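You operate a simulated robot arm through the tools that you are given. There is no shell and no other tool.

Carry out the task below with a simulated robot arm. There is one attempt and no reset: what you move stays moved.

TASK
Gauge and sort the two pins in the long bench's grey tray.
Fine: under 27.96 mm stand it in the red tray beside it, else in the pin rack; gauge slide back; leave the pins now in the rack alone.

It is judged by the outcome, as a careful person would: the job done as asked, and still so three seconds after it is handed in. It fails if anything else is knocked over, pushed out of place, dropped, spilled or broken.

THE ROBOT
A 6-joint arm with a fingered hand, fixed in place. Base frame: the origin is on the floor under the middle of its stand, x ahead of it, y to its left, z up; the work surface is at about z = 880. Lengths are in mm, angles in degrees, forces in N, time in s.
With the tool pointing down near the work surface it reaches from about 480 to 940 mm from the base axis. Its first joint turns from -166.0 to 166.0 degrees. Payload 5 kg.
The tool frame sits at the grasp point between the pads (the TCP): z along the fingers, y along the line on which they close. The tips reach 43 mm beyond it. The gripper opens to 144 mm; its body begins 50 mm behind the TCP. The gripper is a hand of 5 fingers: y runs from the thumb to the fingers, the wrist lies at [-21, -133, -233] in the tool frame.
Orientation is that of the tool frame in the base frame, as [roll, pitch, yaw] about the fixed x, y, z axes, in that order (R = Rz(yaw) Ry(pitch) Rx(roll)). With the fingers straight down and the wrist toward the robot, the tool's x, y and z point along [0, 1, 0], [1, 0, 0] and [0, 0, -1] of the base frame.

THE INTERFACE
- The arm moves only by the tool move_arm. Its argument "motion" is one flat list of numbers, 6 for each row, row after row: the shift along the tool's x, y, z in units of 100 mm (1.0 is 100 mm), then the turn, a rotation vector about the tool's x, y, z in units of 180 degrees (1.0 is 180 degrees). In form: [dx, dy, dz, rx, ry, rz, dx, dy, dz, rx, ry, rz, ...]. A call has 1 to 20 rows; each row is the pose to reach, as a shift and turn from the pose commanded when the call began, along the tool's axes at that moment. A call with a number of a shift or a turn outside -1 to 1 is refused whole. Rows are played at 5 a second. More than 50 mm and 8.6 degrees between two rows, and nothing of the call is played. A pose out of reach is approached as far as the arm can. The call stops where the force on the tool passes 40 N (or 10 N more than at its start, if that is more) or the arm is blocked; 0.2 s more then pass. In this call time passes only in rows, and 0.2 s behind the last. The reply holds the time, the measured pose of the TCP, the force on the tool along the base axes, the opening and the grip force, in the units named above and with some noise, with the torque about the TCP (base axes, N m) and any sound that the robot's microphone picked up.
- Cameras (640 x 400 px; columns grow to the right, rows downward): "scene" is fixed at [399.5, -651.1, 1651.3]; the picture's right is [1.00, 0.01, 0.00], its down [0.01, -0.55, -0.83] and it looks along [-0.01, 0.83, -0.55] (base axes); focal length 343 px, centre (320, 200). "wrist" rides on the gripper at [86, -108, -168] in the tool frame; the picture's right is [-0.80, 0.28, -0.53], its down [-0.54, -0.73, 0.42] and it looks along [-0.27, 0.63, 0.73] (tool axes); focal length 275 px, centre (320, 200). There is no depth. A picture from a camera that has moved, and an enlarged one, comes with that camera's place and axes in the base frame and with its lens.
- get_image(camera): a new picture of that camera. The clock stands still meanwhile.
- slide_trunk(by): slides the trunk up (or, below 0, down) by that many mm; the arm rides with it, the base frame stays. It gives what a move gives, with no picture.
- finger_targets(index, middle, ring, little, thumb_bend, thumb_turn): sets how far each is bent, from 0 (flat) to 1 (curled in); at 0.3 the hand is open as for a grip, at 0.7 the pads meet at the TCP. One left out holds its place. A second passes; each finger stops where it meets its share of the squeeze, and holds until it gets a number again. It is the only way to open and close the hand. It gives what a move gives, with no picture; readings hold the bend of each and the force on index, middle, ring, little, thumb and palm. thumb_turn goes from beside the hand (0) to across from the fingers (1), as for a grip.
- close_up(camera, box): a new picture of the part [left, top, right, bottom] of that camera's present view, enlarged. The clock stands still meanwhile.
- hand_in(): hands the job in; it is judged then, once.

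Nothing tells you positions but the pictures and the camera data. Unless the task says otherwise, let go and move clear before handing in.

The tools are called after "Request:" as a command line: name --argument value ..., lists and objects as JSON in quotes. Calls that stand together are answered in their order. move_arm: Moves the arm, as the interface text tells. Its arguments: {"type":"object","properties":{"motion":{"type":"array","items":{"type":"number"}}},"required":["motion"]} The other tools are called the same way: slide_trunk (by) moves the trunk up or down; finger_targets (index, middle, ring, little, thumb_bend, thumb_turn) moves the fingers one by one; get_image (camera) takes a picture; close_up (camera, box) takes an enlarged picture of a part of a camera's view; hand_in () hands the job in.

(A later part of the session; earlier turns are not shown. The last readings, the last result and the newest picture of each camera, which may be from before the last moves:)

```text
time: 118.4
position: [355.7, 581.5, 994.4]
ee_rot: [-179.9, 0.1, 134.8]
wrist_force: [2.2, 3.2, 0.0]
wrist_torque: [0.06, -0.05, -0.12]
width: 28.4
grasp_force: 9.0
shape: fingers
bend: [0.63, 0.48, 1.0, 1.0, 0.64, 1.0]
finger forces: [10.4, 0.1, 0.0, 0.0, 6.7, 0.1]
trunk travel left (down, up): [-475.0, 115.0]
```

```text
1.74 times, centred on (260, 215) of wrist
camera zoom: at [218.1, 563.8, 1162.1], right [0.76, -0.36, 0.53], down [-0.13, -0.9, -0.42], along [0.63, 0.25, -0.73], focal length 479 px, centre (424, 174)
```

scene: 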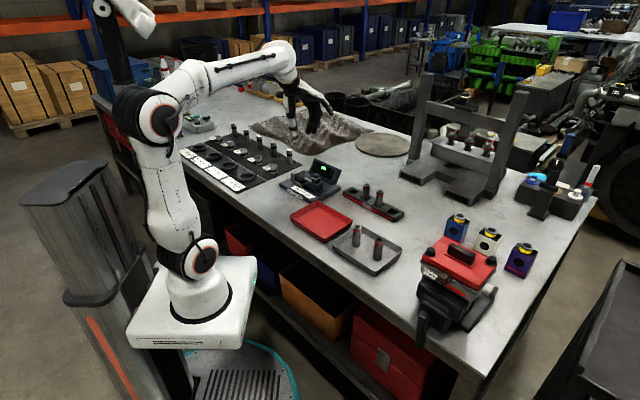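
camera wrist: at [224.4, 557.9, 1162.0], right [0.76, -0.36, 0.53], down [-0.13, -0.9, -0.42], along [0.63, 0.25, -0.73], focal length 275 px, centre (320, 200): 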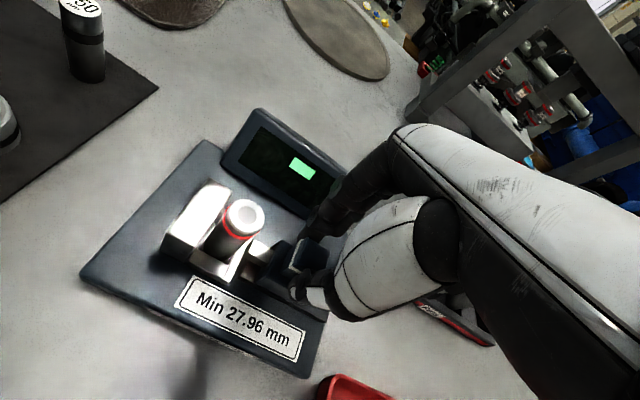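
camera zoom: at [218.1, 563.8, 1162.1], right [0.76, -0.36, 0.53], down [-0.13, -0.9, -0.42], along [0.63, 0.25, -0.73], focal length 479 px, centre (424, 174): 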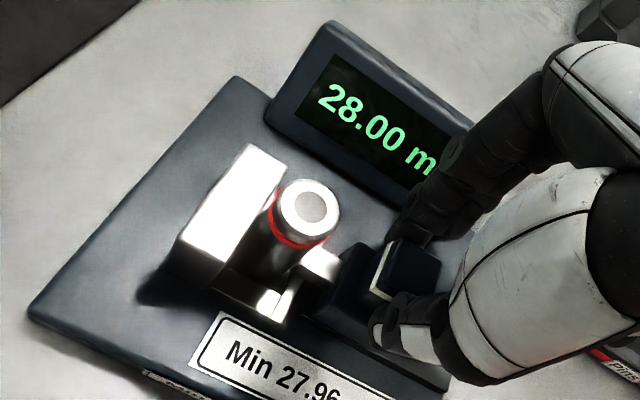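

The display now reads 28.00 mm. I'll press on until seated to confirm the value is steady.

Request:
move_arm --motion '[0.02, 0, 0, 0, 0, 0]'

Request:
move_arm --motion '[0.02, 0, 0, 0, 0, 0]'

Request:
close_up --camera "wrist" --box '[230, 110, 350, 220]'

Request:
move_arm --motion '[0.02, 0, 0, 0, 0, 0]'

Request:
close_up --camera "wrist" --box '[230, 110, 350, 220]'

Request:
close_up --camera "wrist" --box '[170, 170, 330, 330]'

```text
time: 118.8
position: [354.6, 582.1, 994.2]
ee_rot: [-179.9, 0.0, 134.9]
wrist_force: [2.6, 1.2, -0.4]
wrist_torque: [-0.07, -0.03, -0.09]
width: 28.3
grasp_force: 9.0
shape: fingers
bend: [0.63, 0.48, 1.0, 1.0, 0.64, 1.0]
finger forces: [9.2, 0.0, 0.0, 0.0, 7.7, 0.1]
trunk travel left (down, up): [-475.0, 115.0]
```

```text
time: 119.2
position: [353.9, 583.0, 993.0]
ee_rot: [-179.9, 0.0, 134.8]
wrist_force: [6.9, -4.3, -0.6]
wrist_torque: [-0.22, -0.2, -0.2]
width: 28.4
grasp_force: 9.0
shape: fingers
bend: [0.63, 0.48, 1.0, 1.0, 0.64, 1.0]
finger forces: [10.0, 0.0, 0.1, 0.0, 7.6, 0.0]
trunk travel left (down, up): [-475.0, 115.0]
```

```text
3.64 times, centred on (290, 165) of wrist
camera zoom: at [216.2, 566.1, 1162.1], right [0.76, -0.36, 0.53], down [-0.13, -0.9, -0.42], along [0.63, 0.25, -0.73], focal length 1001 px, centre (429, 327)
```

zoom: 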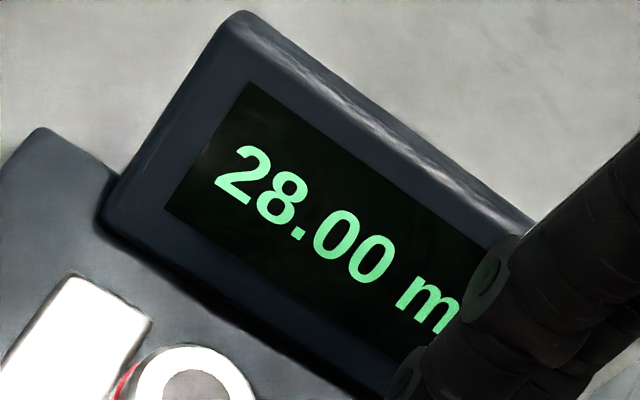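

```text
time: 119.6
position: [351.7, 585.5, 993.8]
ee_rot: [-179.9, 0.1, 134.9]
wrist_force: [7.8, -4.9, -2.2]
wrist_torque: [-0.19, -0.31, -0.14]
width: 28.7
grasp_force: 8.4
shape: fingers
bend: [0.63, 0.48, 1.0, 1.0, 0.63, 1.0]
finger forces: [9.6, 0.1, 0.0, 0.0, 7.5, 0.0]
trunk travel left (down, up): [-475.0, 115.0]
```

```text
3.64 times, centred on (290, 165) of wrist
camera zoom: at [215.0, 567.6, 1162.5], right [0.76, -0.36, 0.53], down [-0.13, -0.9, -0.42], along [0.63, 0.25, -0.73], focal length 1001 px, centre (429, 327)
```

zoom: 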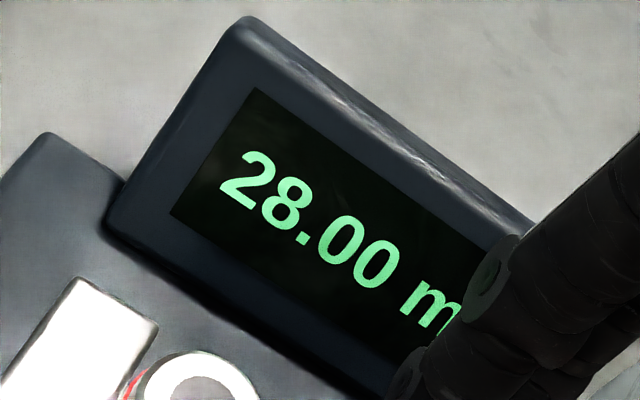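

```text
2.50 times, centred on (250, 250) of wrist
camera zoom: at [215.0, 567.6, 1162.5], right [0.76, -0.36, 0.53], down [-0.13, -0.9, -0.42], along [0.63, 0.25, -0.73], focal length 688 px, centre (495, 75)
```

zoom: 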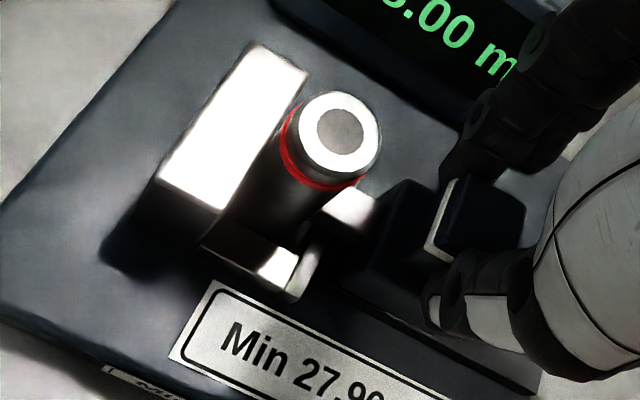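

Steady at 28.00 mm with the pin seated: pin B goes to the rack. Drawing the slide back.

Request:
move_arm --motion '[-0.05, 0, 0, 0, 0, 0, -0.1, 0, 0, 0, 0, 0, -0.15, 0, 0, 0, 0, 0, -0.2, 0, 0, 0, 0, 0, -0.25, 0, 0, 0, 0, 0, -0.3, 0, 0, 0, 0, 0]'

Request:
close_up --camera "scene" --box '[295, 150, 345, 195]'

Request:
close_up --camera "wrist" --box '[200, 200, 360, 340]'

```text
time: 121.0
position: [372.8, 565.2, 993.4]
ee_rot: [-180.0, 0.0, 134.9]
wrist_force: [1.9, -0.1, 4.8]
wrist_torque: [-0.04, -0.04, -0.05]
width: 28.4
grasp_force: 9.2
shape: fingers
bend: [0.71, 0.48, 1.0, 1.0, 0.64, 1.0]
finger forces: [10.1, 0.0, 0.0, 0.0, 8.5, 0.0]
trunk travel left (down, up): [-475.0, 115.0]
```

```text
8.89 times, centred on (320, 172) of scene
camera zoom: at [399.5, -651.1, 1651.3], right [1.0, 0.01, 0.0], down [0.01, -0.55, -0.83], along [-0.01, 0.83, -0.55], focal length 3047 px, centre (320, 444)
```

zoom: 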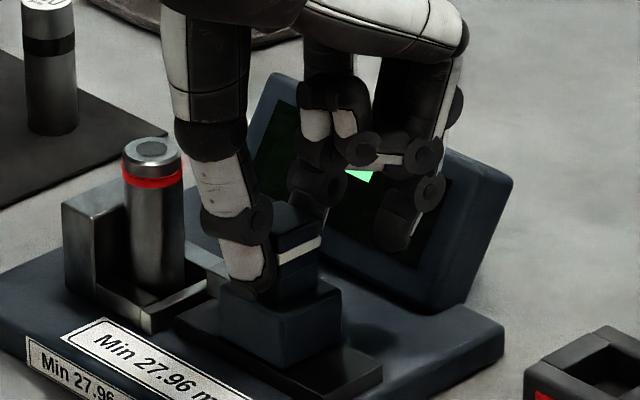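

```text
2.86 times, centred on (280, 270) of wrist
camera zoom: at [235.0, 547.5, 1161.7], right [0.76, -0.36, 0.53], down [-0.13, -0.9, -0.42], along [0.63, 0.25, -0.73], focal length 786 px, centre (434, 0)
```

zoom: 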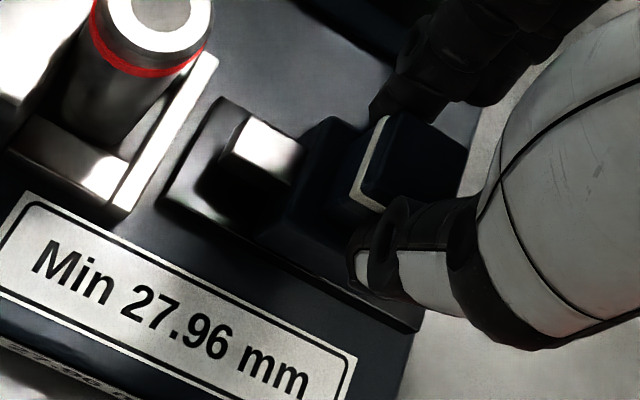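

About 2.5 mm short of home. Finishing the return.

Request:
move_arm --motion '[-0.014, 0, 0, 0, 0, 0, -0.028, 0, 0, 0, 0, 0]'

Request:
close_up --camera "scene" --box '[295, 150, 345, 195]'

```text
time: 121.6
position: [374.2, 563.8, 992.4]
ee_rot: [179.9, -0.1, 134.8]
wrist_force: [1.0, 2.3, 5.9]
wrist_torque: [0.05, -0.04, -0.1]
width: 28.6
grasp_force: 9.3
shape: fingers
bend: [0.71, 0.48, 1.0, 1.0, 0.64, 1.0]
finger forces: [11.0, 0.0, 0.0, 0.1, 7.8, 0.0]
trunk travel left (down, up): [-475.0, 115.0]
```

```text
8.89 times, centred on (320, 172) of scene
camera zoom: at [399.5, -651.1, 1651.3], right [1.0, 0.01, 0.0], down [0.01, -0.55, -0.83], along [-0.01, 0.83, -0.55], focal length 3047 px, centre (320, 444)
```

zoom: 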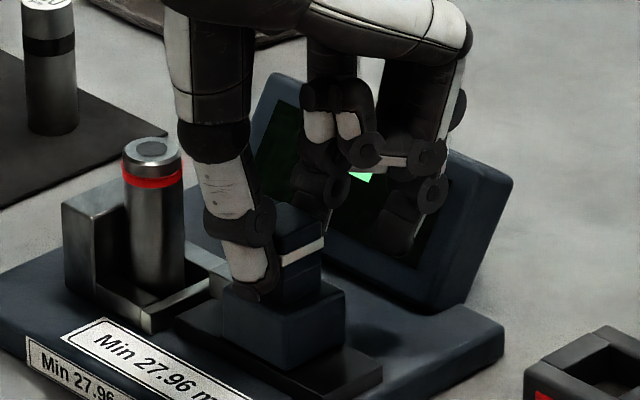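

The slide matches its original position. Releasing the knob, rising, and moving over to pin B.

Request:
finger_targets --index 0.55 --thumb_bend 0.53

Request:
move_arm --motion '[0, 0, -0.25, 0, 0, 0, 0, 0, -0.5, 0, 0, 0, 0, 0, -0.8, 0, 0, 0]'

Request:
close_up --camera "scene" --box '[290, 150, 350, 200]'

Request:
move_arm --motion '[0.3, -0.01, 0, 0, 0, 0.0185, 0.6, -0.02, 0, 0, 0, 0.037, 0.86, -0.03, 0, 0, 0, 0.0556]'

Request:
close_up --camera "wrist" --box '[200, 200, 340, 340]'

```text
time: 122.6
position: [375.0, 564.4, 992.6]
ee_rot: [-180.0, -0.1, 134.9]
wrist_force: [0.2, 0.4, 0.4]
wrist_torque: [0.0, 0.02, 0.02]
width: 63.1
grasp_force: 0.1
shape: fingers
bend: [0.55, 0.48, 1.0, 1.0, 0.53, 1.0]
finger forces: [0.0, 0.1, 0.0, 0.1, 0.0, 0.0]
trunk travel left (down, up): [-475.0, 115.0]
```

```text
time: 123.4
position: [374.9, 564.2, 1072.2]
ee_rot: [-179.8, 0.0, 135.0]
wrist_force: [-0.2, 0.1, 0.0]
wrist_torque: [0.01, -0.01, 0.04]
width: 63.3
grasp_force: 0.0
shape: fingers
bend: [0.55, 0.48, 1.0, 1.0, 0.53, 1.0]
finger forces: [0.1, 0.1, 0.0, 0.0, 0.0, 0.0]
trunk travel left (down, up): [-475.0, 115.0]
```

```text
8.00 times, centred on (320, 175) of scene
camera zoom: at [399.5, -651.1, 1651.3], right [1.0, 0.01, 0.0], down [0.01, -0.55, -0.83], along [-0.01, 0.83, -0.55], focal length 2742 px, centre (320, 400)
```

zoom: 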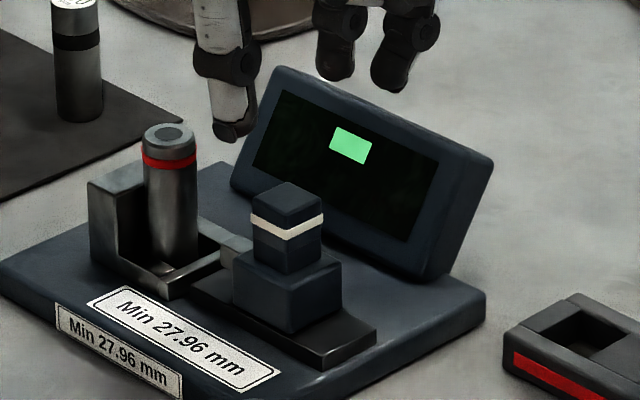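

```text
time: 124.2
position: [313.1, 622.5, 1073.6]
ee_rot: [-179.8, 0.0, 124.8]
wrist_force: [-0.4, -0.7, -0.2]
wrist_torque: [0.01, 0.02, 0.01]
width: 63.5
grasp_force: 0.0
shape: fingers
bend: [0.55, 0.48, 1.0, 1.0, 0.53, 1.0]
finger forces: [0.0, 0.0, 0.0, 0.1, 0.1, 0.0]
trunk travel left (down, up): [-475.0, 115.0]
```

```text
2.86 times, centred on (270, 270) of wrist
camera zoom: at [173.0, 628.9, 1242.3], right [0.69, -0.49, 0.53], down [-0.29, -0.86, -0.42], along [0.67, 0.14, -0.73], focal length 786 px, centre (463, 0)
```

zoom: 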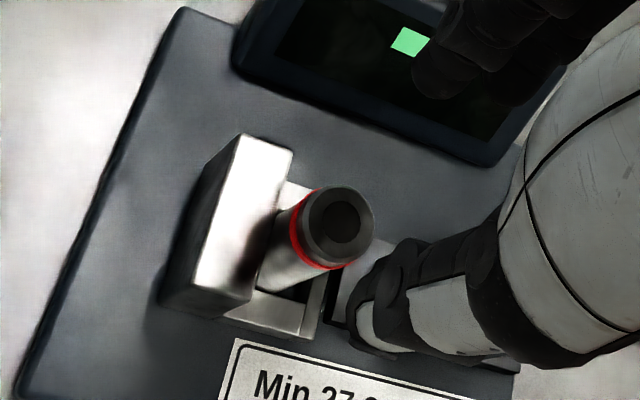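

The gauge is as it was. Pin B's top is at about (307, 622); descending to grip it with the same approach as for pin A.

Request:
move_arm --motion '[0, 0.022, 0.2, 0.0064, 0, 0, 0, 0.044, 0.4, 0.0128, 0, 0, 0, 0.044, 0.66, 0.0128, 0, 0]'

Request:
close_up --camera "wrist" --box '[220, 190, 360, 330]'

Request:
close_up --camera "scene" --box '[290, 140, 340, 195]'

```text
time: 125.0
position: [314.6, 621.5, 1008.5]
ee_rot: [-177.8, -0.2, 124.9]
wrist_force: [0.4, 0.4, -0.2]
wrist_torque: [0.0, -0.02, 0.02]
width: 63.5
grasp_force: 0.0
shape: fingers
bend: [0.55, 0.48, 1.0, 1.0, 0.53, 1.0]
finger forces: [0.0, 0.0, 0.0, 0.0, 0.0, 0.0]
trunk travel left (down, up): [-475.0, 115.0]
```

```text
2.86 times, centred on (290, 260) of wrist
camera zoom: at [181.4, 632.5, 1181.1], right [0.71, -0.48, 0.52], down [-0.3, -0.87, -0.39], along [0.64, 0.12, -0.76], focal length 786 px, centre (406, 29)
```

zoom: 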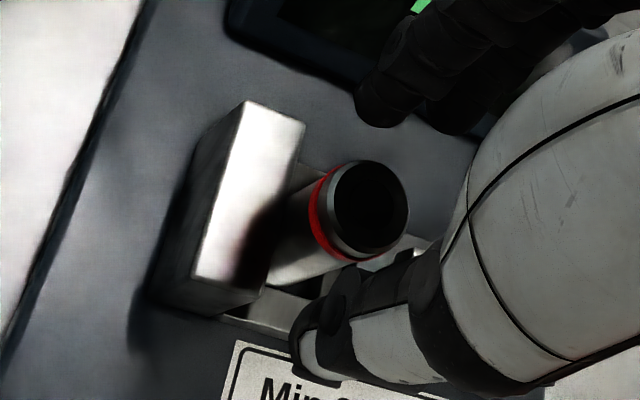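

```text
7.27 times, centred on (315, 168) of scene
camera zoom: at [399.5, -651.1, 1651.3], right [1.0, 0.01, 0.0], down [0.01, -0.55, -0.83], along [-0.01, 0.83, -0.55], focal length 2493 px, centre (356, 436)
```

zoom: 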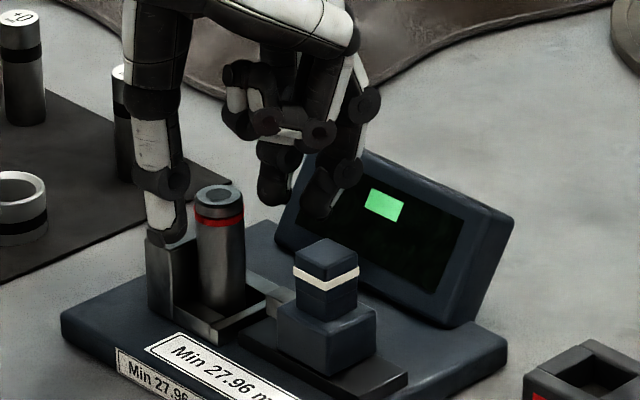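

Clear of the anvil as before. Lowering the rest and closing on pin B.

Request:
move_arm --motion '[0.005, 0.01, 0.12, 0, 0, 0, 0.01, 0.018, 0.24, 0, 0, 0, 0.01, 0.024, 0.352, 0, 0, 0]'

Request:
close_up --camera "wrist" --box '[220, 190, 360, 330]'

Request:
finger_targets --index 0.65

Request:
finger_targets --thumb_bend 0.62

Request:
close_up --camera "scene" --box '[295, 150, 335, 190]'

```text
time: 125.8
position: [313.1, 624.3, 971.8]
ee_rot: [-177.7, 0.0, 124.8]
wrist_force: [-0.1, 0.2, 0.1]
wrist_torque: [-0.02, 0.01, 0.01]
width: 63.1
grasp_force: 0.1
shape: fingers
bend: [0.55, 0.48, 1.0, 1.0, 0.53, 1.0]
finger forces: [0.0, 0.1, 0.1, 0.0, 0.0, 0.0]
trunk travel left (down, up): [-475.0, 115.0]
```

```text
2.86 times, centred on (290, 260) of wrist
camera zoom: at [180.6, 635.3, 1144.6], right [0.71, -0.48, 0.52], down [-0.3, -0.87, -0.39], along [0.64, 0.12, -0.76], focal length 786 px, centre (406, 29)
```

zoom: 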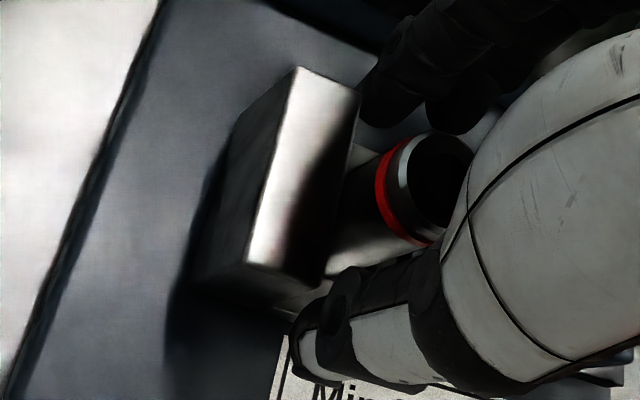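

```text
time: 126.8
position: [314.0, 624.9, 971.7]
ee_rot: [-177.7, 0.1, 124.9]
wrist_force: [-0.1, -0.3, 0.7]
wrist_torque: [-0.01, -0.05, 0.03]
width: 46.0
grasp_force: 0.2
shape: fingers
bend: [0.65, 0.48, 1.0, 1.0, 0.53, 1.0]
finger forces: [0.1, 0.0, 0.0, 0.0, 0.0, 0.0]
trunk travel left (down, up): [-475.0, 115.0]
```

```text
time: 127.8
position: [314.2, 624.0, 972.9]
ee_rot: [-177.7, -0.1, 125.0]
wrist_force: [-0.2, -0.5, 0.6]
wrist_torque: [0.01, -0.01, 0.02]
width: 32.2
grasp_force: 0.3
shape: fingers
bend: [0.65, 0.48, 1.0, 1.0, 0.61, 1.0]
finger forces: [0.4, 0.1, 0.0, 0.1, 0.9, 0.0]
trunk travel left (down, up): [-475.0, 115.0]
```

```text
10.00 times, centred on (315, 170) of scene
camera zoom: at [399.5, -651.1, 1651.3], right [1.0, 0.01, 0.0], down [0.01, -0.55, -0.83], along [-0.01, 0.83, -0.55], focal length 3428 px, centre (370, 500)
```

zoom: 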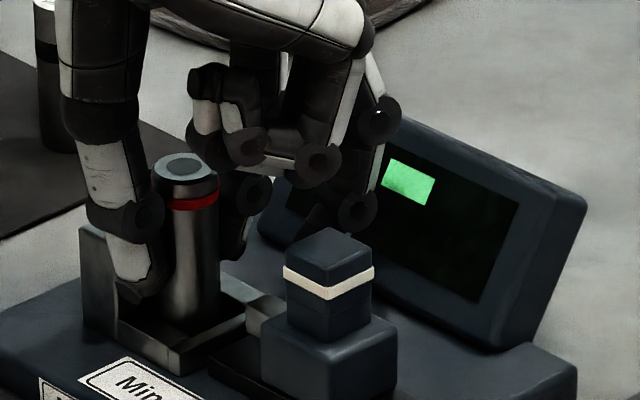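

Pin B is lightly held. Tightening in steps.

Request:
finger_targets --index 0.7 --thumb_bend 0.645

Request:
finger_targets --index 0.74 --thumb_bend 0.67

Request:
move_arm --motion '[0, -0.002, -0.06, 0, 0, 0, 0, -0.005, -0.13, 0, 0, 0, 0, -0.01, -0.25, 0, 0, 0, 0, -0.02, -0.5, 0, 0, 0, 0, -0.034, -0.85, 0, 0, 0]'

Request:
close_up --camera "scene" --box '[285, 130, 345, 195]'

Request:
close_up --camera "wrist" --box '[220, 190, 360, 330]'

```text
time: 128.8
position: [312.9, 624.0, 971.6]
ee_rot: [-177.7, 0.0, 125.0]
wrist_force: [1.0, 0.0, 0.6]
wrist_torque: [0.01, 0.0, 0.03]
width: 29.4
grasp_force: 3.9
shape: fingers
bend: [0.66, 0.48, 1.0, 1.0, 0.62, 1.0]
finger forces: [4.1, 0.0, 0.0, 0.0, 3.8, 0.1]
trunk travel left (down, up): [-475.0, 115.0]
```

```text
time: 129.8
position: [314.6, 624.2, 971.4]
ee_rot: [-177.7, 0.1, 124.8]
wrist_force: [0.8, 0.0, -0.6]
wrist_torque: [-0.01, -0.03, 0.0]
width: 28.3
grasp_force: 9.8
shape: fingers
bend: [0.71, 0.48, 1.0, 1.0, 0.62, 1.0]
finger forces: [9.6, 0.0, 0.0, 0.0, 9.5, 0.0]
trunk travel left (down, up): [-475.0, 115.0]
```

```text
time: 131.0
position: [317.0, 622.8, 1058.1]
ee_rot: [-177.6, -0.1, 124.9]
wrist_force: [-0.7, -0.1, -2.8]
wrist_torque: [0.01, -0.07, 0.02]
width: 28.1
grasp_force: 9.2
shape: fingers
bend: [0.72, 0.48, 1.0, 1.0, 0.62, 1.0]
finger forces: [9.5, 0.1, 0.0, 0.0, 9.7, 0.0]
trunk travel left (down, up): [-475.0, 115.0]
```

```text
6.15 times, centred on (315, 162) of scene
camera zoom: at [399.5, -651.1, 1651.3], right [1.0, 0.01, 0.0], down [0.01, -0.55, -0.83], along [-0.01, 0.83, -0.55], focal length 2110 px, centre (351, 431)
```

zoom: 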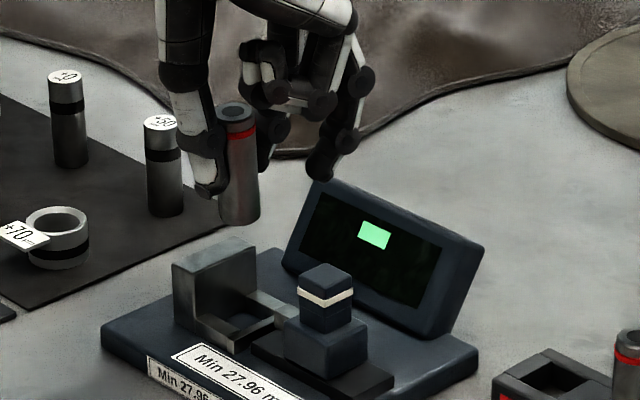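

```text
2.86 times, centred on (290, 260) of wrist
camera zoom: at [184.0, 634.2, 1230.7], right [0.71, -0.48, 0.52], down [-0.3, -0.87, -0.39], along [0.64, 0.12, -0.76], focal length 786 px, centre (406, 29)
```

zoom: 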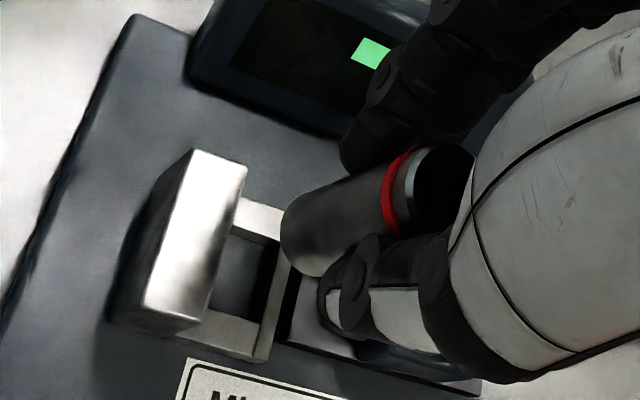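

Pin B is out. Now I'll carry it (high) to a spot where the wrist camera can see the rack's free end slot, to measure it closely.

Request:
move_arm --motion '[0, -0.008, -0.2, 0, 0, 0, 0, -0.016, -0.4, 0, 0, 0]'

Request:
move_arm --motion '[-0.305, 0.04, 0, 0, 0, 0, -0.61, 0.08, 0, 0, 0, 0, -0.916, 0.12, -0.005, 0, 0, 0]'

Request:
move_arm --motion '[-0.305, 0.04, 0, 0, 0, 0, -0.61, 0.08, 0, 0, 0, 0, -0.916, 0.12, -0.005, 0, 0, 0]'

Request:
move_arm --motion '[-0.305, 0.04, 0, 0, 0, 0, -0.61, 0.08, 0, 0, 0, 0, -0.916, 0.12, -0.005, 0, 0, 0]'

Request:
get_image --camera "wrist"

Request:
get_image --camera "scene"

```text
time: 131.6
position: [315.4, 624.0, 1099.9]
ee_rot: [-177.7, 0.0, 124.8]
wrist_force: [-0.3, -1.2, -1.3]
wrist_torque: [0.01, 0.0, -0.02]
width: 28.3
grasp_force: 9.9
shape: fingers
bend: [0.72, 0.48, 1.0, 1.0, 0.62, 1.0]
finger forces: [9.5, 0.1, 0.1, 0.0, 9.5, 0.0]
trunk travel left (down, up): [-475.0, 115.0]
```

```text
time: 132.4
position: [379.4, 556.8, 1098.8]
ee_rot: [-177.8, 0.0, 125.2]
wrist_force: [-0.9, 0.5, -2.7]
wrist_torque: [0.0, -0.03, 0.01]
width: 28.4
grasp_force: 9.6
shape: fingers
bend: [0.72, 0.48, 1.0, 1.0, 0.62, 1.0]
finger forces: [9.5, 0.1, 0.0, 0.1, 9.6, 0.0]
trunk travel left (down, up): [-475.0, 115.0]
```

```text
time: 133.2
position: [441.9, 487.0, 1099.7]
ee_rot: [-177.6, -0.1, 124.9]
wrist_force: [-0.4, 0.0, -2.0]
wrist_torque: [0.02, -0.01, -0.01]
width: 28.3
grasp_force: 9.5
shape: fingers
bend: [0.72, 0.48, 1.0, 1.0, 0.62, 1.0]
finger forces: [9.5, 0.0, 0.1, 0.0, 9.6, 0.0]
trunk travel left (down, up): [-475.0, 115.0]
```

```text
time: 134.0
position: [501.5, 420.7, 1094.2]
ee_rot: [-177.6, 0.0, 124.9]
wrist_force: [-0.4, -0.6, -3.6]
wrist_torque: [-0.02, -0.01, 0.02]
width: 28.4
grasp_force: 9.9
shape: fingers
bend: [0.72, 0.48, 1.0, 1.0, 0.62, 1.0]
finger forces: [9.6, 0.1, 0.0, 0.0, 9.6, 0.0]
trunk travel left (down, up): [-475.0, 115.0]
```

```text
taken
camera wrist: at [368.6, 431.8, 1268.2], right [0.71, -0.48, 0.52], down [-0.3, -0.87, -0.39], along [0.64, 0.12, -0.76], focal length 275 px, centre (320, 200)
```

wrist: 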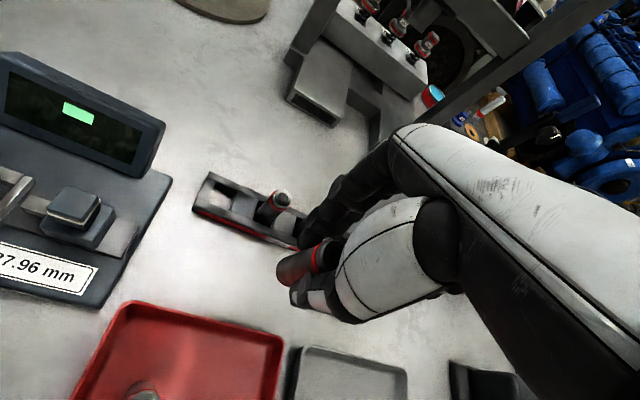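

```text
taken
```

scene: 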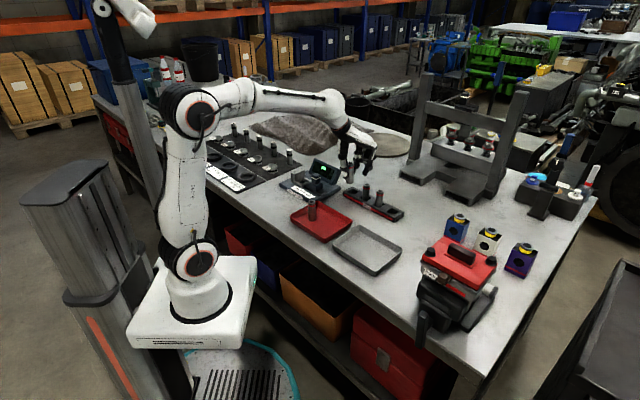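

From here I see slot 1 and the rack's left half. I'll zoom for data, then go on to see the right half.

Request:
close_up --camera "wrist" --box '[180, 160, 310, 260]'

Request:
move_arm --motion '[-0.305, 0.04, 0, 0, 0, 0, -0.61, 0.08, 0, 0, 0, 0, -0.916, 0.12, -0.005, 0, 0, 0]'

Request:
move_arm --motion '[-0.305, 0.04, 0, 0, 0, 0, -0.61, 0.08, 0, 0, 0, 0, -0.916, 0.12, -0.005, 0, 0, 0]'

Request:
get_image --camera "wrist"

```text
4.00 times, centred on (245, 210) of wrist
camera zoom: at [368.6, 431.8, 1268.2], right [0.71, -0.48, 0.52], down [-0.3, -0.87, -0.39], along [0.64, 0.12, -0.76], focal length 1101 px, centre (620, 160)
```

zoom: 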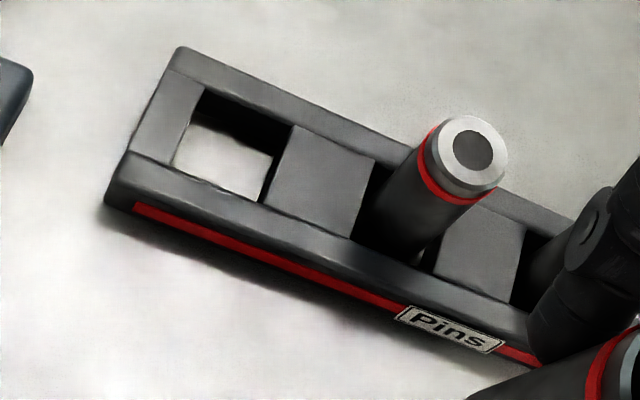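

```text
time: 134.8
position: [564.5, 354.1, 1095.5]
ee_rot: [-177.7, -0.1, 125.0]
wrist_force: [0.4, -0.3, -2.4]
wrist_torque: [-0.01, -0.01, 0.04]
width: 28.3
grasp_force: 9.5
shape: fingers
bend: [0.72, 0.48, 1.0, 1.0, 0.62, 1.0]
finger forces: [9.6, 0.1, 0.0, 0.0, 9.6, 0.0]
trunk travel left (down, up): [-475.0, 115.0]
```

```text
time: 135.6
position: [627.4, 284.2, 1099.9]
ee_rot: [-177.6, -0.1, 125.1]
wrist_force: [-0.4, 0.7, -1.6]
wrist_torque: [0.01, 0.01, -0.01]
width: 28.2
grasp_force: 9.6
shape: fingers
bend: [0.72, 0.48, 1.0, 1.0, 0.62, 1.0]
finger forces: [9.6, 0.1, 0.0, 0.0, 9.7, 0.0]
trunk travel left (down, up): [-475.0, 115.0]
```

```text
taken
camera wrist: at [494.8, 294.4, 1271.7], right [0.71, -0.48, 0.52], down [-0.3, -0.87, -0.39], along [0.64, 0.12, -0.76], focal length 275 px, centre (320, 200)
```

wrist: 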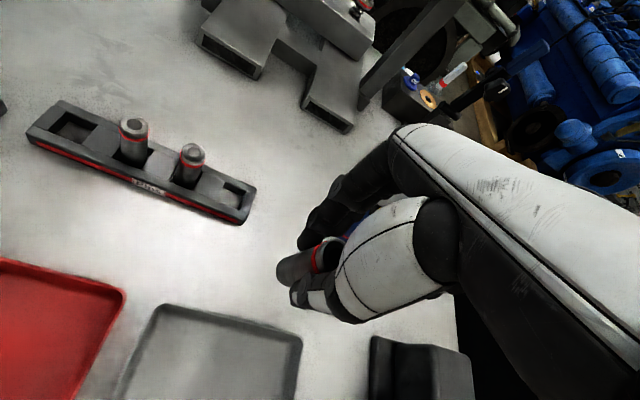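

The whole rack is in view. Zooming for precise slot positions.

Request:
close_up --camera "wrist" --box '[160, 130, 270, 230]'

Request:
close_up --camera "wrist" --box '[20, 90, 150, 190]'

```text
4.00 times, centred on (215, 180) of wrist
camera zoom: at [494.8, 294.4, 1271.7], right [0.71, -0.48, 0.52], down [-0.3, -0.87, -0.39], along [0.64, 0.12, -0.76], focal length 1101 px, centre (740, 280)
```

zoom: 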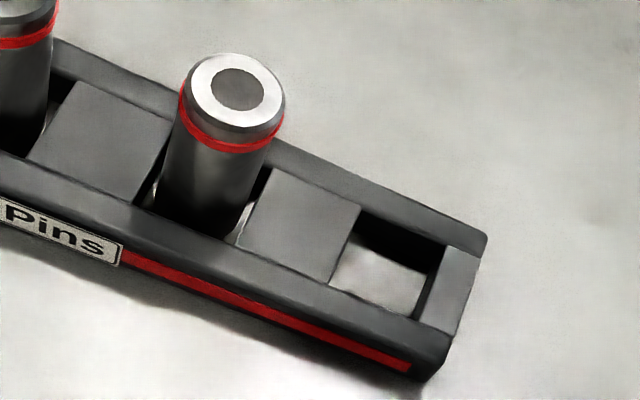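

```text
4.00 times, centred on (85, 140) of wrist
camera zoom: at [494.8, 294.4, 1271.7], right [0.71, -0.48, 0.52], down [-0.3, -0.87, -0.39], along [0.64, 0.12, -0.76], focal length 1101 px, centre (1260, 440)
```

zoom: 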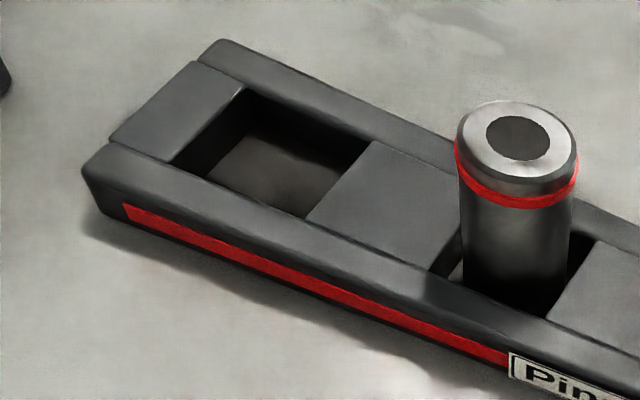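

The end slot (slot 4) is about 32 × 34 mm at (663, 410), open down to the bench, rack top z≈904. With this low grip the thumb tip would meet the rack's top edge just as the pin reaches the bench, so I'll first set pin B down in the grey tray and regrip about 9 mm higher.

Request:
move_arm --motion '[-0.05, -0.265, 0.01, 0, 0, 0, -0.095, -0.53, 0.022, 0, 0, 0]'

Request:
move_arm --motion '[-0.05, -0.265, 0.01, 0, 0, 0, -0.095, -0.53, 0.022, 0, 0, 0]'

Request:
move_arm --motion '[0, 0.013, 0.33, 0, 0, 0, 0, 0.026, 0.66, 0, 0, 0, 0, 0.039, 0.98, 0, 0, 0]'

Request:
close_up --camera "scene" --box '[345, 190, 405, 260]'

Request:
close_up --camera "wrist" --box '[220, 190, 360, 330]'

```text
time: 136.2
position: [589.8, 245.2, 1098.8]
ee_rot: [-177.8, -0.1, 124.9]
wrist_force: [1.2, -0.4, -2.1]
wrist_torque: [0.04, -0.03, -0.03]
width: 28.4
grasp_force: 9.2
shape: fingers
bend: [0.72, 0.48, 1.0, 1.0, 0.62, 1.0]
finger forces: [9.5, 0.0, 0.0, 0.0, 9.6, 0.1]
trunk travel left (down, up): [-475.0, 115.0]
```

```text
time: 136.8
position: [551.3, 210.8, 1097.2]
ee_rot: [-177.7, 0.0, 125.0]
wrist_force: [-0.4, 0.2, -1.9]
wrist_torque: [-0.03, -0.02, -0.03]
width: 28.2
grasp_force: 9.7
shape: fingers
bend: [0.72, 0.48, 1.0, 1.0, 0.62, 1.0]
finger forces: [9.6, 0.1, 0.2, 0.1, 9.6, 0.1]
trunk travel left (down, up): [-475.0, 115.0]
```

```text
time: 137.6
position: [551.0, 209.0, 997.4]
ee_rot: [-177.8, -0.1, 124.9]
wrist_force: [-0.5, 0.0, -1.5]
wrist_torque: [-0.02, -0.02, -0.04]
width: 28.1
grasp_force: 9.8
shape: fingers
bend: [0.72, 0.48, 1.0, 1.0, 0.62, 1.0]
finger forces: [9.7, 0.1, 0.0, 0.1, 9.8, 0.0]
trunk travel left (down, up): [-475.0, 115.0]
```

```text
5.71 times, centred on (375, 225) of scene
camera zoom: at [399.5, -651.1, 1651.3], right [1.0, 0.01, 0.0], down [0.01, -0.55, -0.83], along [-0.01, 0.83, -0.55], focal length 1959 px, centre (6, 57)
```

zoom: 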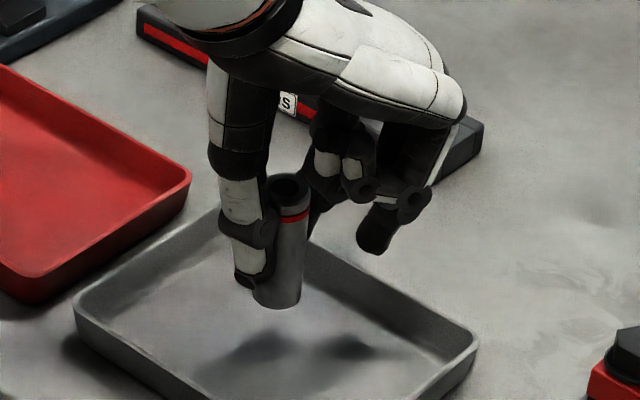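

```text
2.86 times, centred on (290, 260) of wrist
camera zoom: at [417.4, 219.0, 1170.6], right [0.71, -0.48, 0.52], down [-0.3, -0.87, -0.39], along [0.64, 0.12, -0.76], focal length 786 px, centre (406, 29)
```

zoom: 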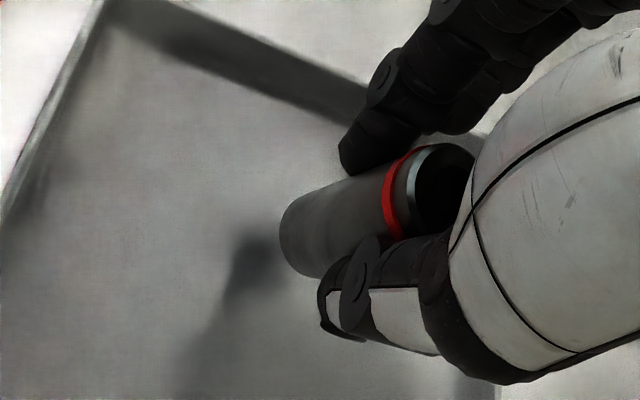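

Over the grey tray's middle. Lowering to set pin B down.

Request:
move_arm --motion '[0, 0.005, 0.13, 0, 0, 0, 0, 0.01, 0.26, 0, 0, 0, 0, 0.015, 0.375, 0, 0, 0]'

Request:
move_arm --motion '[0, 0.001, 0.02, 0, 0, 0]'

Request:
move_arm --motion '[0, 0.001, 0.015, 0, 0, 0]'

Request:
move_arm --motion '[0, 0.001, 0.015, 0, 0, 0]'

```text
time: 138.4
position: [550.3, 208.3, 962.5]
ee_rot: [-177.7, 0.0, 124.9]
wrist_force: [0.2, 0.2, -1.7]
wrist_torque: [0.03, -0.03, 0.02]
width: 28.2
grasp_force: 9.8
shape: fingers
bend: [0.72, 0.48, 1.0, 1.0, 0.62, 1.0]
finger forces: [9.9, 0.0, 0.0, 0.1, 9.9, 0.0]
trunk travel left (down, up): [-475.0, 115.0]
```

```text
time: 138.8
position: [550.8, 208.0, 959.5]
ee_rot: [-177.8, 0.0, 124.9]
wrist_force: [0.0, 0.5, -1.4]
wrist_torque: [0.02, -0.02, 0.02]
width: 28.0
grasp_force: 9.7
shape: fingers
bend: [0.72, 0.48, 1.0, 1.0, 0.62, 1.0]
finger forces: [9.8, 0.0, 0.1, 0.0, 9.9, 0.0]
trunk travel left (down, up): [-475.0, 115.0]
```

```text
time: 139.2
position: [552.4, 209.3, 958.1]
ee_rot: [-177.8, 0.0, 124.8]
wrist_force: [0.0, 0.3, -2.6]
wrist_torque: [0.0, -0.03, 0.0]
width: 27.9
grasp_force: 9.5
shape: fingers
bend: [0.72, 0.48, 1.0, 1.0, 0.62, 1.0]
finger forces: [9.8, 0.0, 0.0, 0.0, 9.9, 0.1]
trunk travel left (down, up): [-475.0, 115.0]
```

```text
time: 139.6
position: [551.0, 209.3, 955.9]
ee_rot: [-177.7, 0.0, 124.9]
wrist_force: [0.2, 0.3, -2.7]
wrist_torque: [0.0, -0.03, 0.02]
width: 28.2
grasp_force: 10.4
shape: fingers
bend: [0.72, 0.48, 1.0, 1.0, 0.62, 1.0]
finger forces: [9.8, 0.1, 0.0, 0.0, 9.9, 0.0]
trunk travel left (down, up): [-475.0, 115.0]
```

Request:
move_arm --motion '[0, 0.001, 0.015, 0, 0, 0]'

Request:
move_arm --motion '[0, 0.001, 0.015, 0, 0, 0]'

Request:
close_up --camera "scene" --box '[345, 200, 395, 250]'

```text
time: 140.0
position: [550.5, 210.3, 955.6]
ee_rot: [-177.8, 0.0, 124.9]
wrist_force: [0.3, 1.4, 3.9]
wrist_torque: [-0.02, 0.09, -0.03]
width: 28.0
grasp_force: 10.2
shape: fingers
bend: [0.72, 0.48, 1.0, 1.0, 0.62, 1.0]
finger forces: [11.1, 0.1, 0.1, 0.1, 10.2, 0.1]
trunk travel left (down, up): [-475.0, 115.0]
```

```text
time: 140.4
position: [550.3, 209.7, 954.3]
ee_rot: [-177.8, 0.0, 124.8]
wrist_force: [1.4, 2.4, 7.2]
wrist_torque: [0.03, 0.0, -0.02]
width: 27.6
grasp_force: 11.7
shape: fingers
bend: [0.72, 0.48, 1.0, 1.0, 0.62, 1.0]
finger forces: [13.4, 0.1, 0.1, 0.0, 10.4, 0.0]
trunk travel left (down, up): [-475.0, 115.0]
```

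```text
8.00 times, centred on (370, 225) of scene
camera zoom: at [399.5, -651.1, 1651.3], right [1.0, 0.01, 0.0], down [0.01, -0.55, -0.83], along [-0.01, 0.83, -0.55], focal length 2742 px, centre (-80, 0)
```

zoom: 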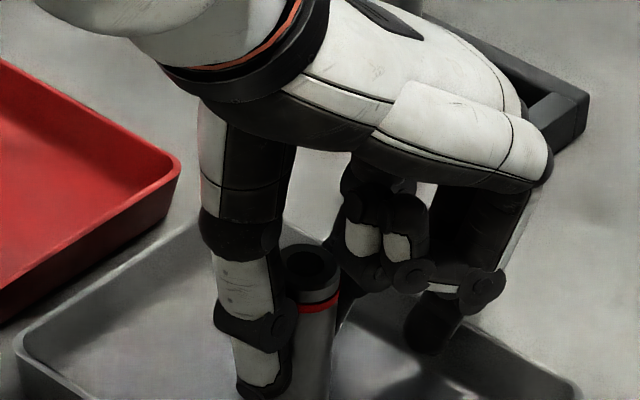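

Pin B is down on the tray. Releasing, rising ~10 mm, and regripping higher.

Request:
move_arm --motion '[0, -0.001, -0.015, 0, 0, 0]'

Request:
finger_targets --index 0.58 --thumb_bend 0.55

Request:
move_arm --motion '[0, -0.002, -0.05, 0, 0, 0, 0, -0.004, -0.1, 0, 0, 0]'

Request:
close_up --camera "wrist" --box '[220, 190, 360, 330]'

Request:
close_up --camera "scene" --box '[345, 200, 405, 260]'

```text
time: 140.8
position: [552.5, 208.4, 955.7]
ee_rot: [-177.5, 0.0, 125.0]
wrist_force: [1.0, 1.7, 3.6]
wrist_torque: [0.02, 0.03, -0.02]
width: 27.4
grasp_force: 11.7
shape: fingers
bend: [0.73, 0.48, 1.0, 1.0, 0.62, 1.0]
finger forces: [12.5, 0.0, 0.0, 0.0, 10.6, 0.0]
trunk travel left (down, up): [-475.0, 115.0]
```

```text
time: 141.8
position: [551.8, 209.1, 955.3]
ee_rot: [-177.6, 0.0, 124.9]
wrist_force: [0.1, 0.0, 0.0]
wrist_torque: [0.01, -0.02, 0.0]
width: 56.3
grasp_force: 0.1
shape: fingers
bend: [0.57, 0.48, 1.0, 1.0, 0.55, 1.0]
finger forces: [0.1, 0.0, 0.0, 0.0, 0.1, 0.0]
trunk travel left (down, up): [-475.0, 115.0]
```

```text
time: 142.4
position: [549.5, 208.0, 965.7]
ee_rot: [-177.7, 0.1, 124.9]
wrist_force: [0.6, 0.3, 0.4]
wrist_torque: [0.04, -0.03, -0.03]
width: 56.2
grasp_force: 0.1
shape: fingers
bend: [0.57, 0.48, 1.0, 1.0, 0.55, 1.0]
finger forces: [0.1, 0.0, 0.0, 0.1, 0.1, 0.0]
trunk travel left (down, up): [-475.0, 115.0]
```

```text
2.86 times, centred on (290, 260) of wrist
camera zoom: at [416.7, 218.9, 1138.1], right [0.71, -0.48, 0.52], down [-0.3, -0.87, -0.39], along [0.64, 0.12, -0.76], focal length 786 px, centre (406, 29)
```

zoom: 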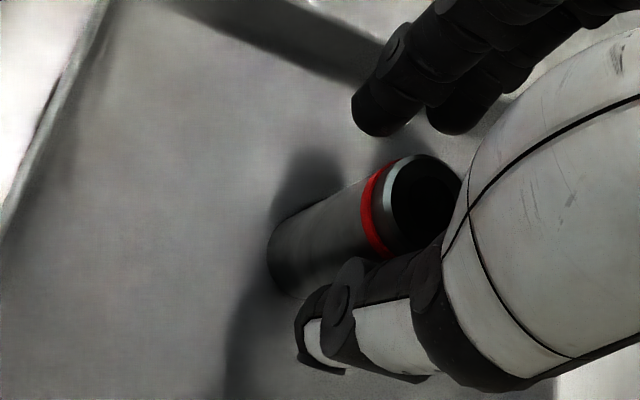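

```text
6.67 times, centred on (375, 230) of scene
camera zoom: at [399.5, -651.1, 1651.3], right [1.0, 0.01, 0.0], down [0.01, -0.55, -0.83], along [-0.01, 0.83, -0.55], focal length 2285 px, centre (-47, 0)
```

zoom: 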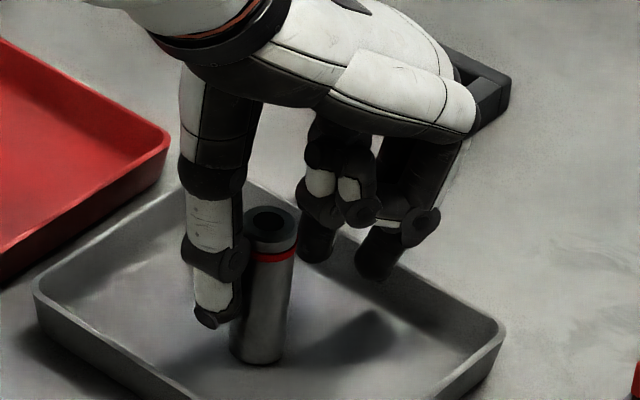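

The pin stands freely, close to the thumb. I'll centre the hand on it (3 mm each way) and close in the usual steps.

Request:
finger_targets --thumb_bend 0.52

Request:
move_arm --motion '[-0.015, -0.015, 0, 0, 0, 0, -0.03, -0.03, 0, 0, 0, 0]'

Request:
close_up --camera "wrist" --box '[220, 190, 360, 330]'

Request:
finger_targets --index 0.65

Request:
finger_targets --thumb_bend 0.62

Request:
close_up --camera "scene" --box '[345, 200, 405, 260]'

```text
time: 143.4
position: [549.7, 208.0, 965.8]
ee_rot: [-177.6, 0.0, 124.9]
wrist_force: [0.7, 0.7, 0.6]
wrist_torque: [0.03, 0.01, 0.02]
width: 61.5
grasp_force: 0.1
shape: fingers
bend: [0.57, 0.48, 1.0, 1.0, 0.52, 1.0]
finger forces: [0.0, 0.1, 0.1, 0.0, 0.0, 0.0]
trunk travel left (down, up): [-475.0, 115.0]
```

```text
time: 144.0
position: [549.3, 203.7, 965.3]
ee_rot: [-177.6, 0.0, 124.9]
wrist_force: [0.4, -0.7, 0.6]
wrist_torque: [0.0, 0.01, 0.01]
width: 61.4
grasp_force: 0.1
shape: fingers
bend: [0.57, 0.48, 1.0, 1.0, 0.52, 1.0]
finger forces: [0.0, 0.1, 0.0, 0.0, 0.0, 0.0]
trunk travel left (down, up): [-475.0, 115.0]
```

```text
2.86 times, centred on (290, 260) of wrist
camera zoom: at [416.3, 214.3, 1137.9], right [0.71, -0.48, 0.52], down [-0.3, -0.87, -0.39], along [0.64, 0.12, -0.76], focal length 786 px, centre (406, 29)
```

zoom: 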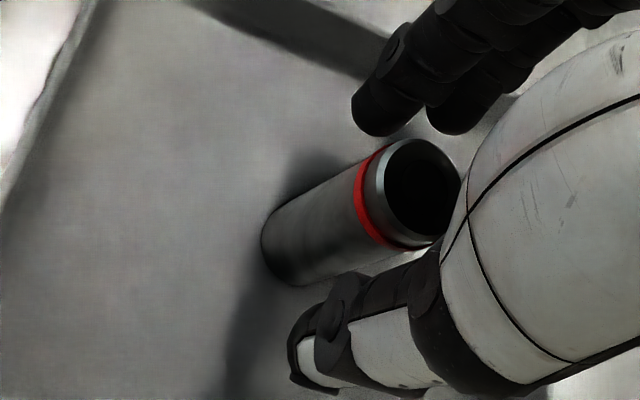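

```text
time: 145.0
position: [548.8, 204.5, 964.7]
ee_rot: [-177.7, 0.0, 125.0]
wrist_force: [0.1, 0.3, 0.3]
wrist_torque: [0.01, 0.0, -0.03]
width: 47.7
grasp_force: 0.0
shape: fingers
bend: [0.65, 0.48, 1.0, 1.0, 0.52, 1.0]
finger forces: [0.0, 0.1, 0.0, 0.0, 0.0, 0.0]
trunk travel left (down, up): [-475.0, 115.0]
```

```text
time: 146.0
position: [549.0, 203.4, 964.6]
ee_rot: [-177.7, 0.0, 124.9]
wrist_force: [0.4, -0.2, 0.1]
wrist_torque: [-0.03, 0.09, -0.01]
width: 31.7
grasp_force: 0.4
shape: fingers
bend: [0.65, 0.48, 1.0, 1.0, 0.61, 1.0]
finger forces: [0.3, 0.1, 0.0, 0.0, 1.0, 0.0]
trunk travel left (down, up): [-475.0, 115.0]
```

```text
6.67 times, centred on (375, 230) of scene
camera zoom: at [399.5, -651.1, 1651.3], right [1.0, 0.01, 0.0], down [0.01, -0.55, -0.83], along [-0.01, 0.83, -0.55], focal length 2285 px, centre (-47, 0)
```

zoom: 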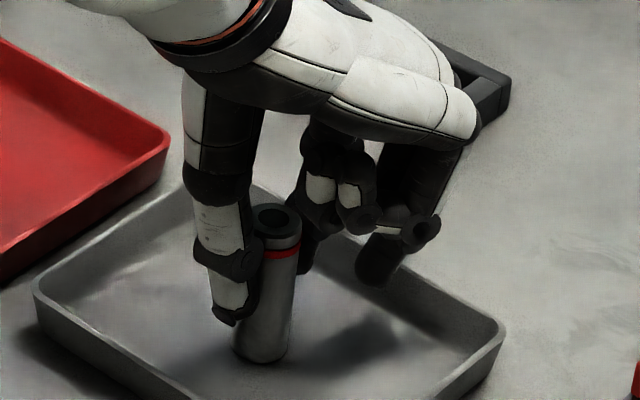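

Request:
finger_targets --index 0.7 --thumb_bend 0.645

Request:
finger_targets --index 0.74 --thumb_bend 0.67

Request:
move_arm --motion '[0, -0.004, -0.1, 0, 0, 0, 0, -0.012, -0.3, 0, 0, 0, 0, -0.024, -0.6, 0, 0, 0]'

Request:
close_up --camera "scene" --box '[350, 180, 390, 230]'

Request:
close_up --camera "wrist" --box '[220, 190, 360, 330]'

```text
time: 147.0
position: [549.0, 203.0, 965.5]
ee_rot: [-177.7, 0.0, 124.9]
wrist_force: [0.1, 0.0, 0.0]
wrist_torque: [-0.02, -0.01, 0.0]
width: 29.6
grasp_force: 3.3
shape: fingers
bend: [0.66, 0.48, 1.0, 1.0, 0.61, 1.0]
finger forces: [3.9, 0.1, 0.0, 0.0, 4.0, 0.0]
trunk travel left (down, up): [-475.0, 115.0]
```

```text
time: 148.0
position: [549.4, 202.9, 964.7]
ee_rot: [-177.6, 0.0, 125.0]
wrist_force: [0.2, 0.0, -0.1]
wrist_torque: [0.0, 0.0, 0.01]
width: 28.3
grasp_force: 9.9
shape: fingers
bend: [0.71, 0.48, 1.0, 1.0, 0.62, 1.0]
finger forces: [9.4, 0.0, 0.0, 0.0, 9.5, 0.1]
trunk travel left (down, up): [-475.0, 115.0]
```

```text
time: 148.8
position: [550.1, 206.5, 1023.4]
ee_rot: [-177.6, -0.1, 124.9]
wrist_force: [0.4, 0.0, -2.9]
wrist_torque: [0.0, -0.02, 0.0]
width: 28.0
grasp_force: 9.6
shape: fingers
bend: [0.72, 0.48, 1.0, 1.0, 0.62, 1.0]
finger forces: [9.4, 0.1, 0.0, 0.1, 9.7, 0.1]
trunk travel left (down, up): [-475.0, 115.0]
```

```text
8.00 times, centred on (370, 205) of scene
camera zoom: at [399.5, -651.1, 1651.3], right [1.0, 0.01, 0.0], down [0.01, -0.55, -0.83], along [-0.01, 0.83, -0.55], focal length 2742 px, centre (-80, 160)
```

zoom: 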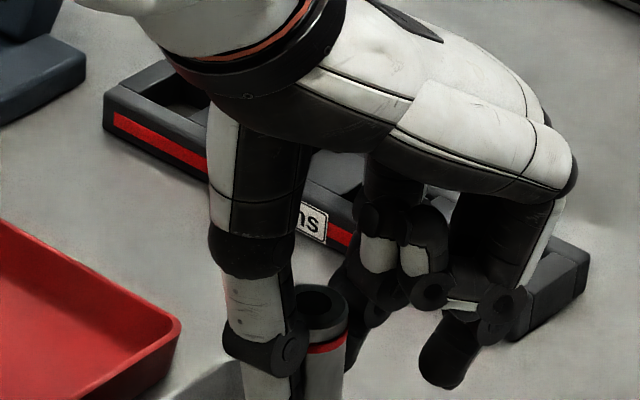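

```text
2.86 times, centred on (290, 260) of wrist
camera zoom: at [418.0, 217.1, 1197.0], right [0.71, -0.48, 0.52], down [-0.3, -0.87, -0.39], along [0.64, 0.12, -0.76], focal length 786 px, centre (406, 29)
```

zoom: 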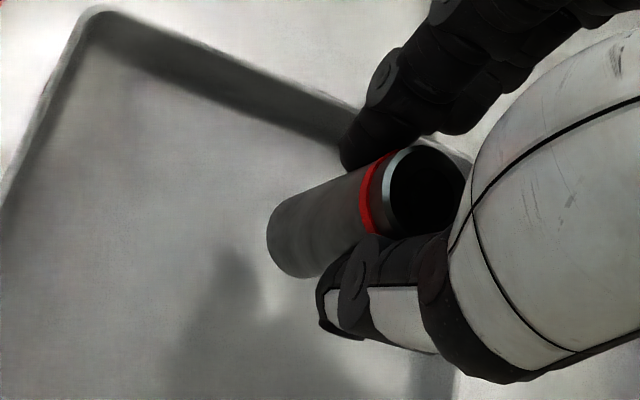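

Regripped about 9 mm higher. Checking its lean with the whole pin in view.

Request:
close_up --camera "scene" --box '[350, 205, 390, 245]'

```text
10.00 times, centred on (370, 225) of scene
camera zoom: at [399.5, -651.1, 1651.3], right [1.0, 0.01, 0.0], down [0.01, -0.55, -0.83], along [-0.01, 0.83, -0.55], focal length 3428 px, centre (-180, -50)
```

zoom: 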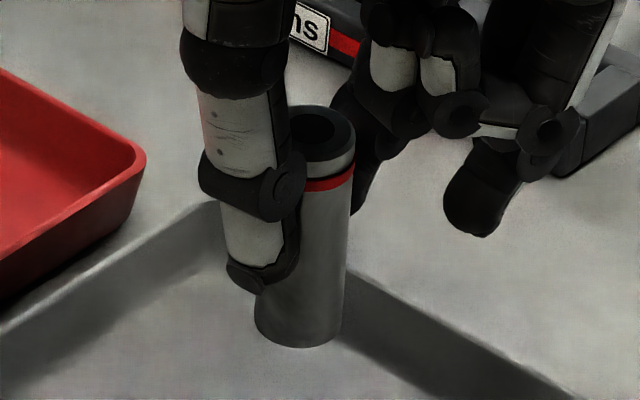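

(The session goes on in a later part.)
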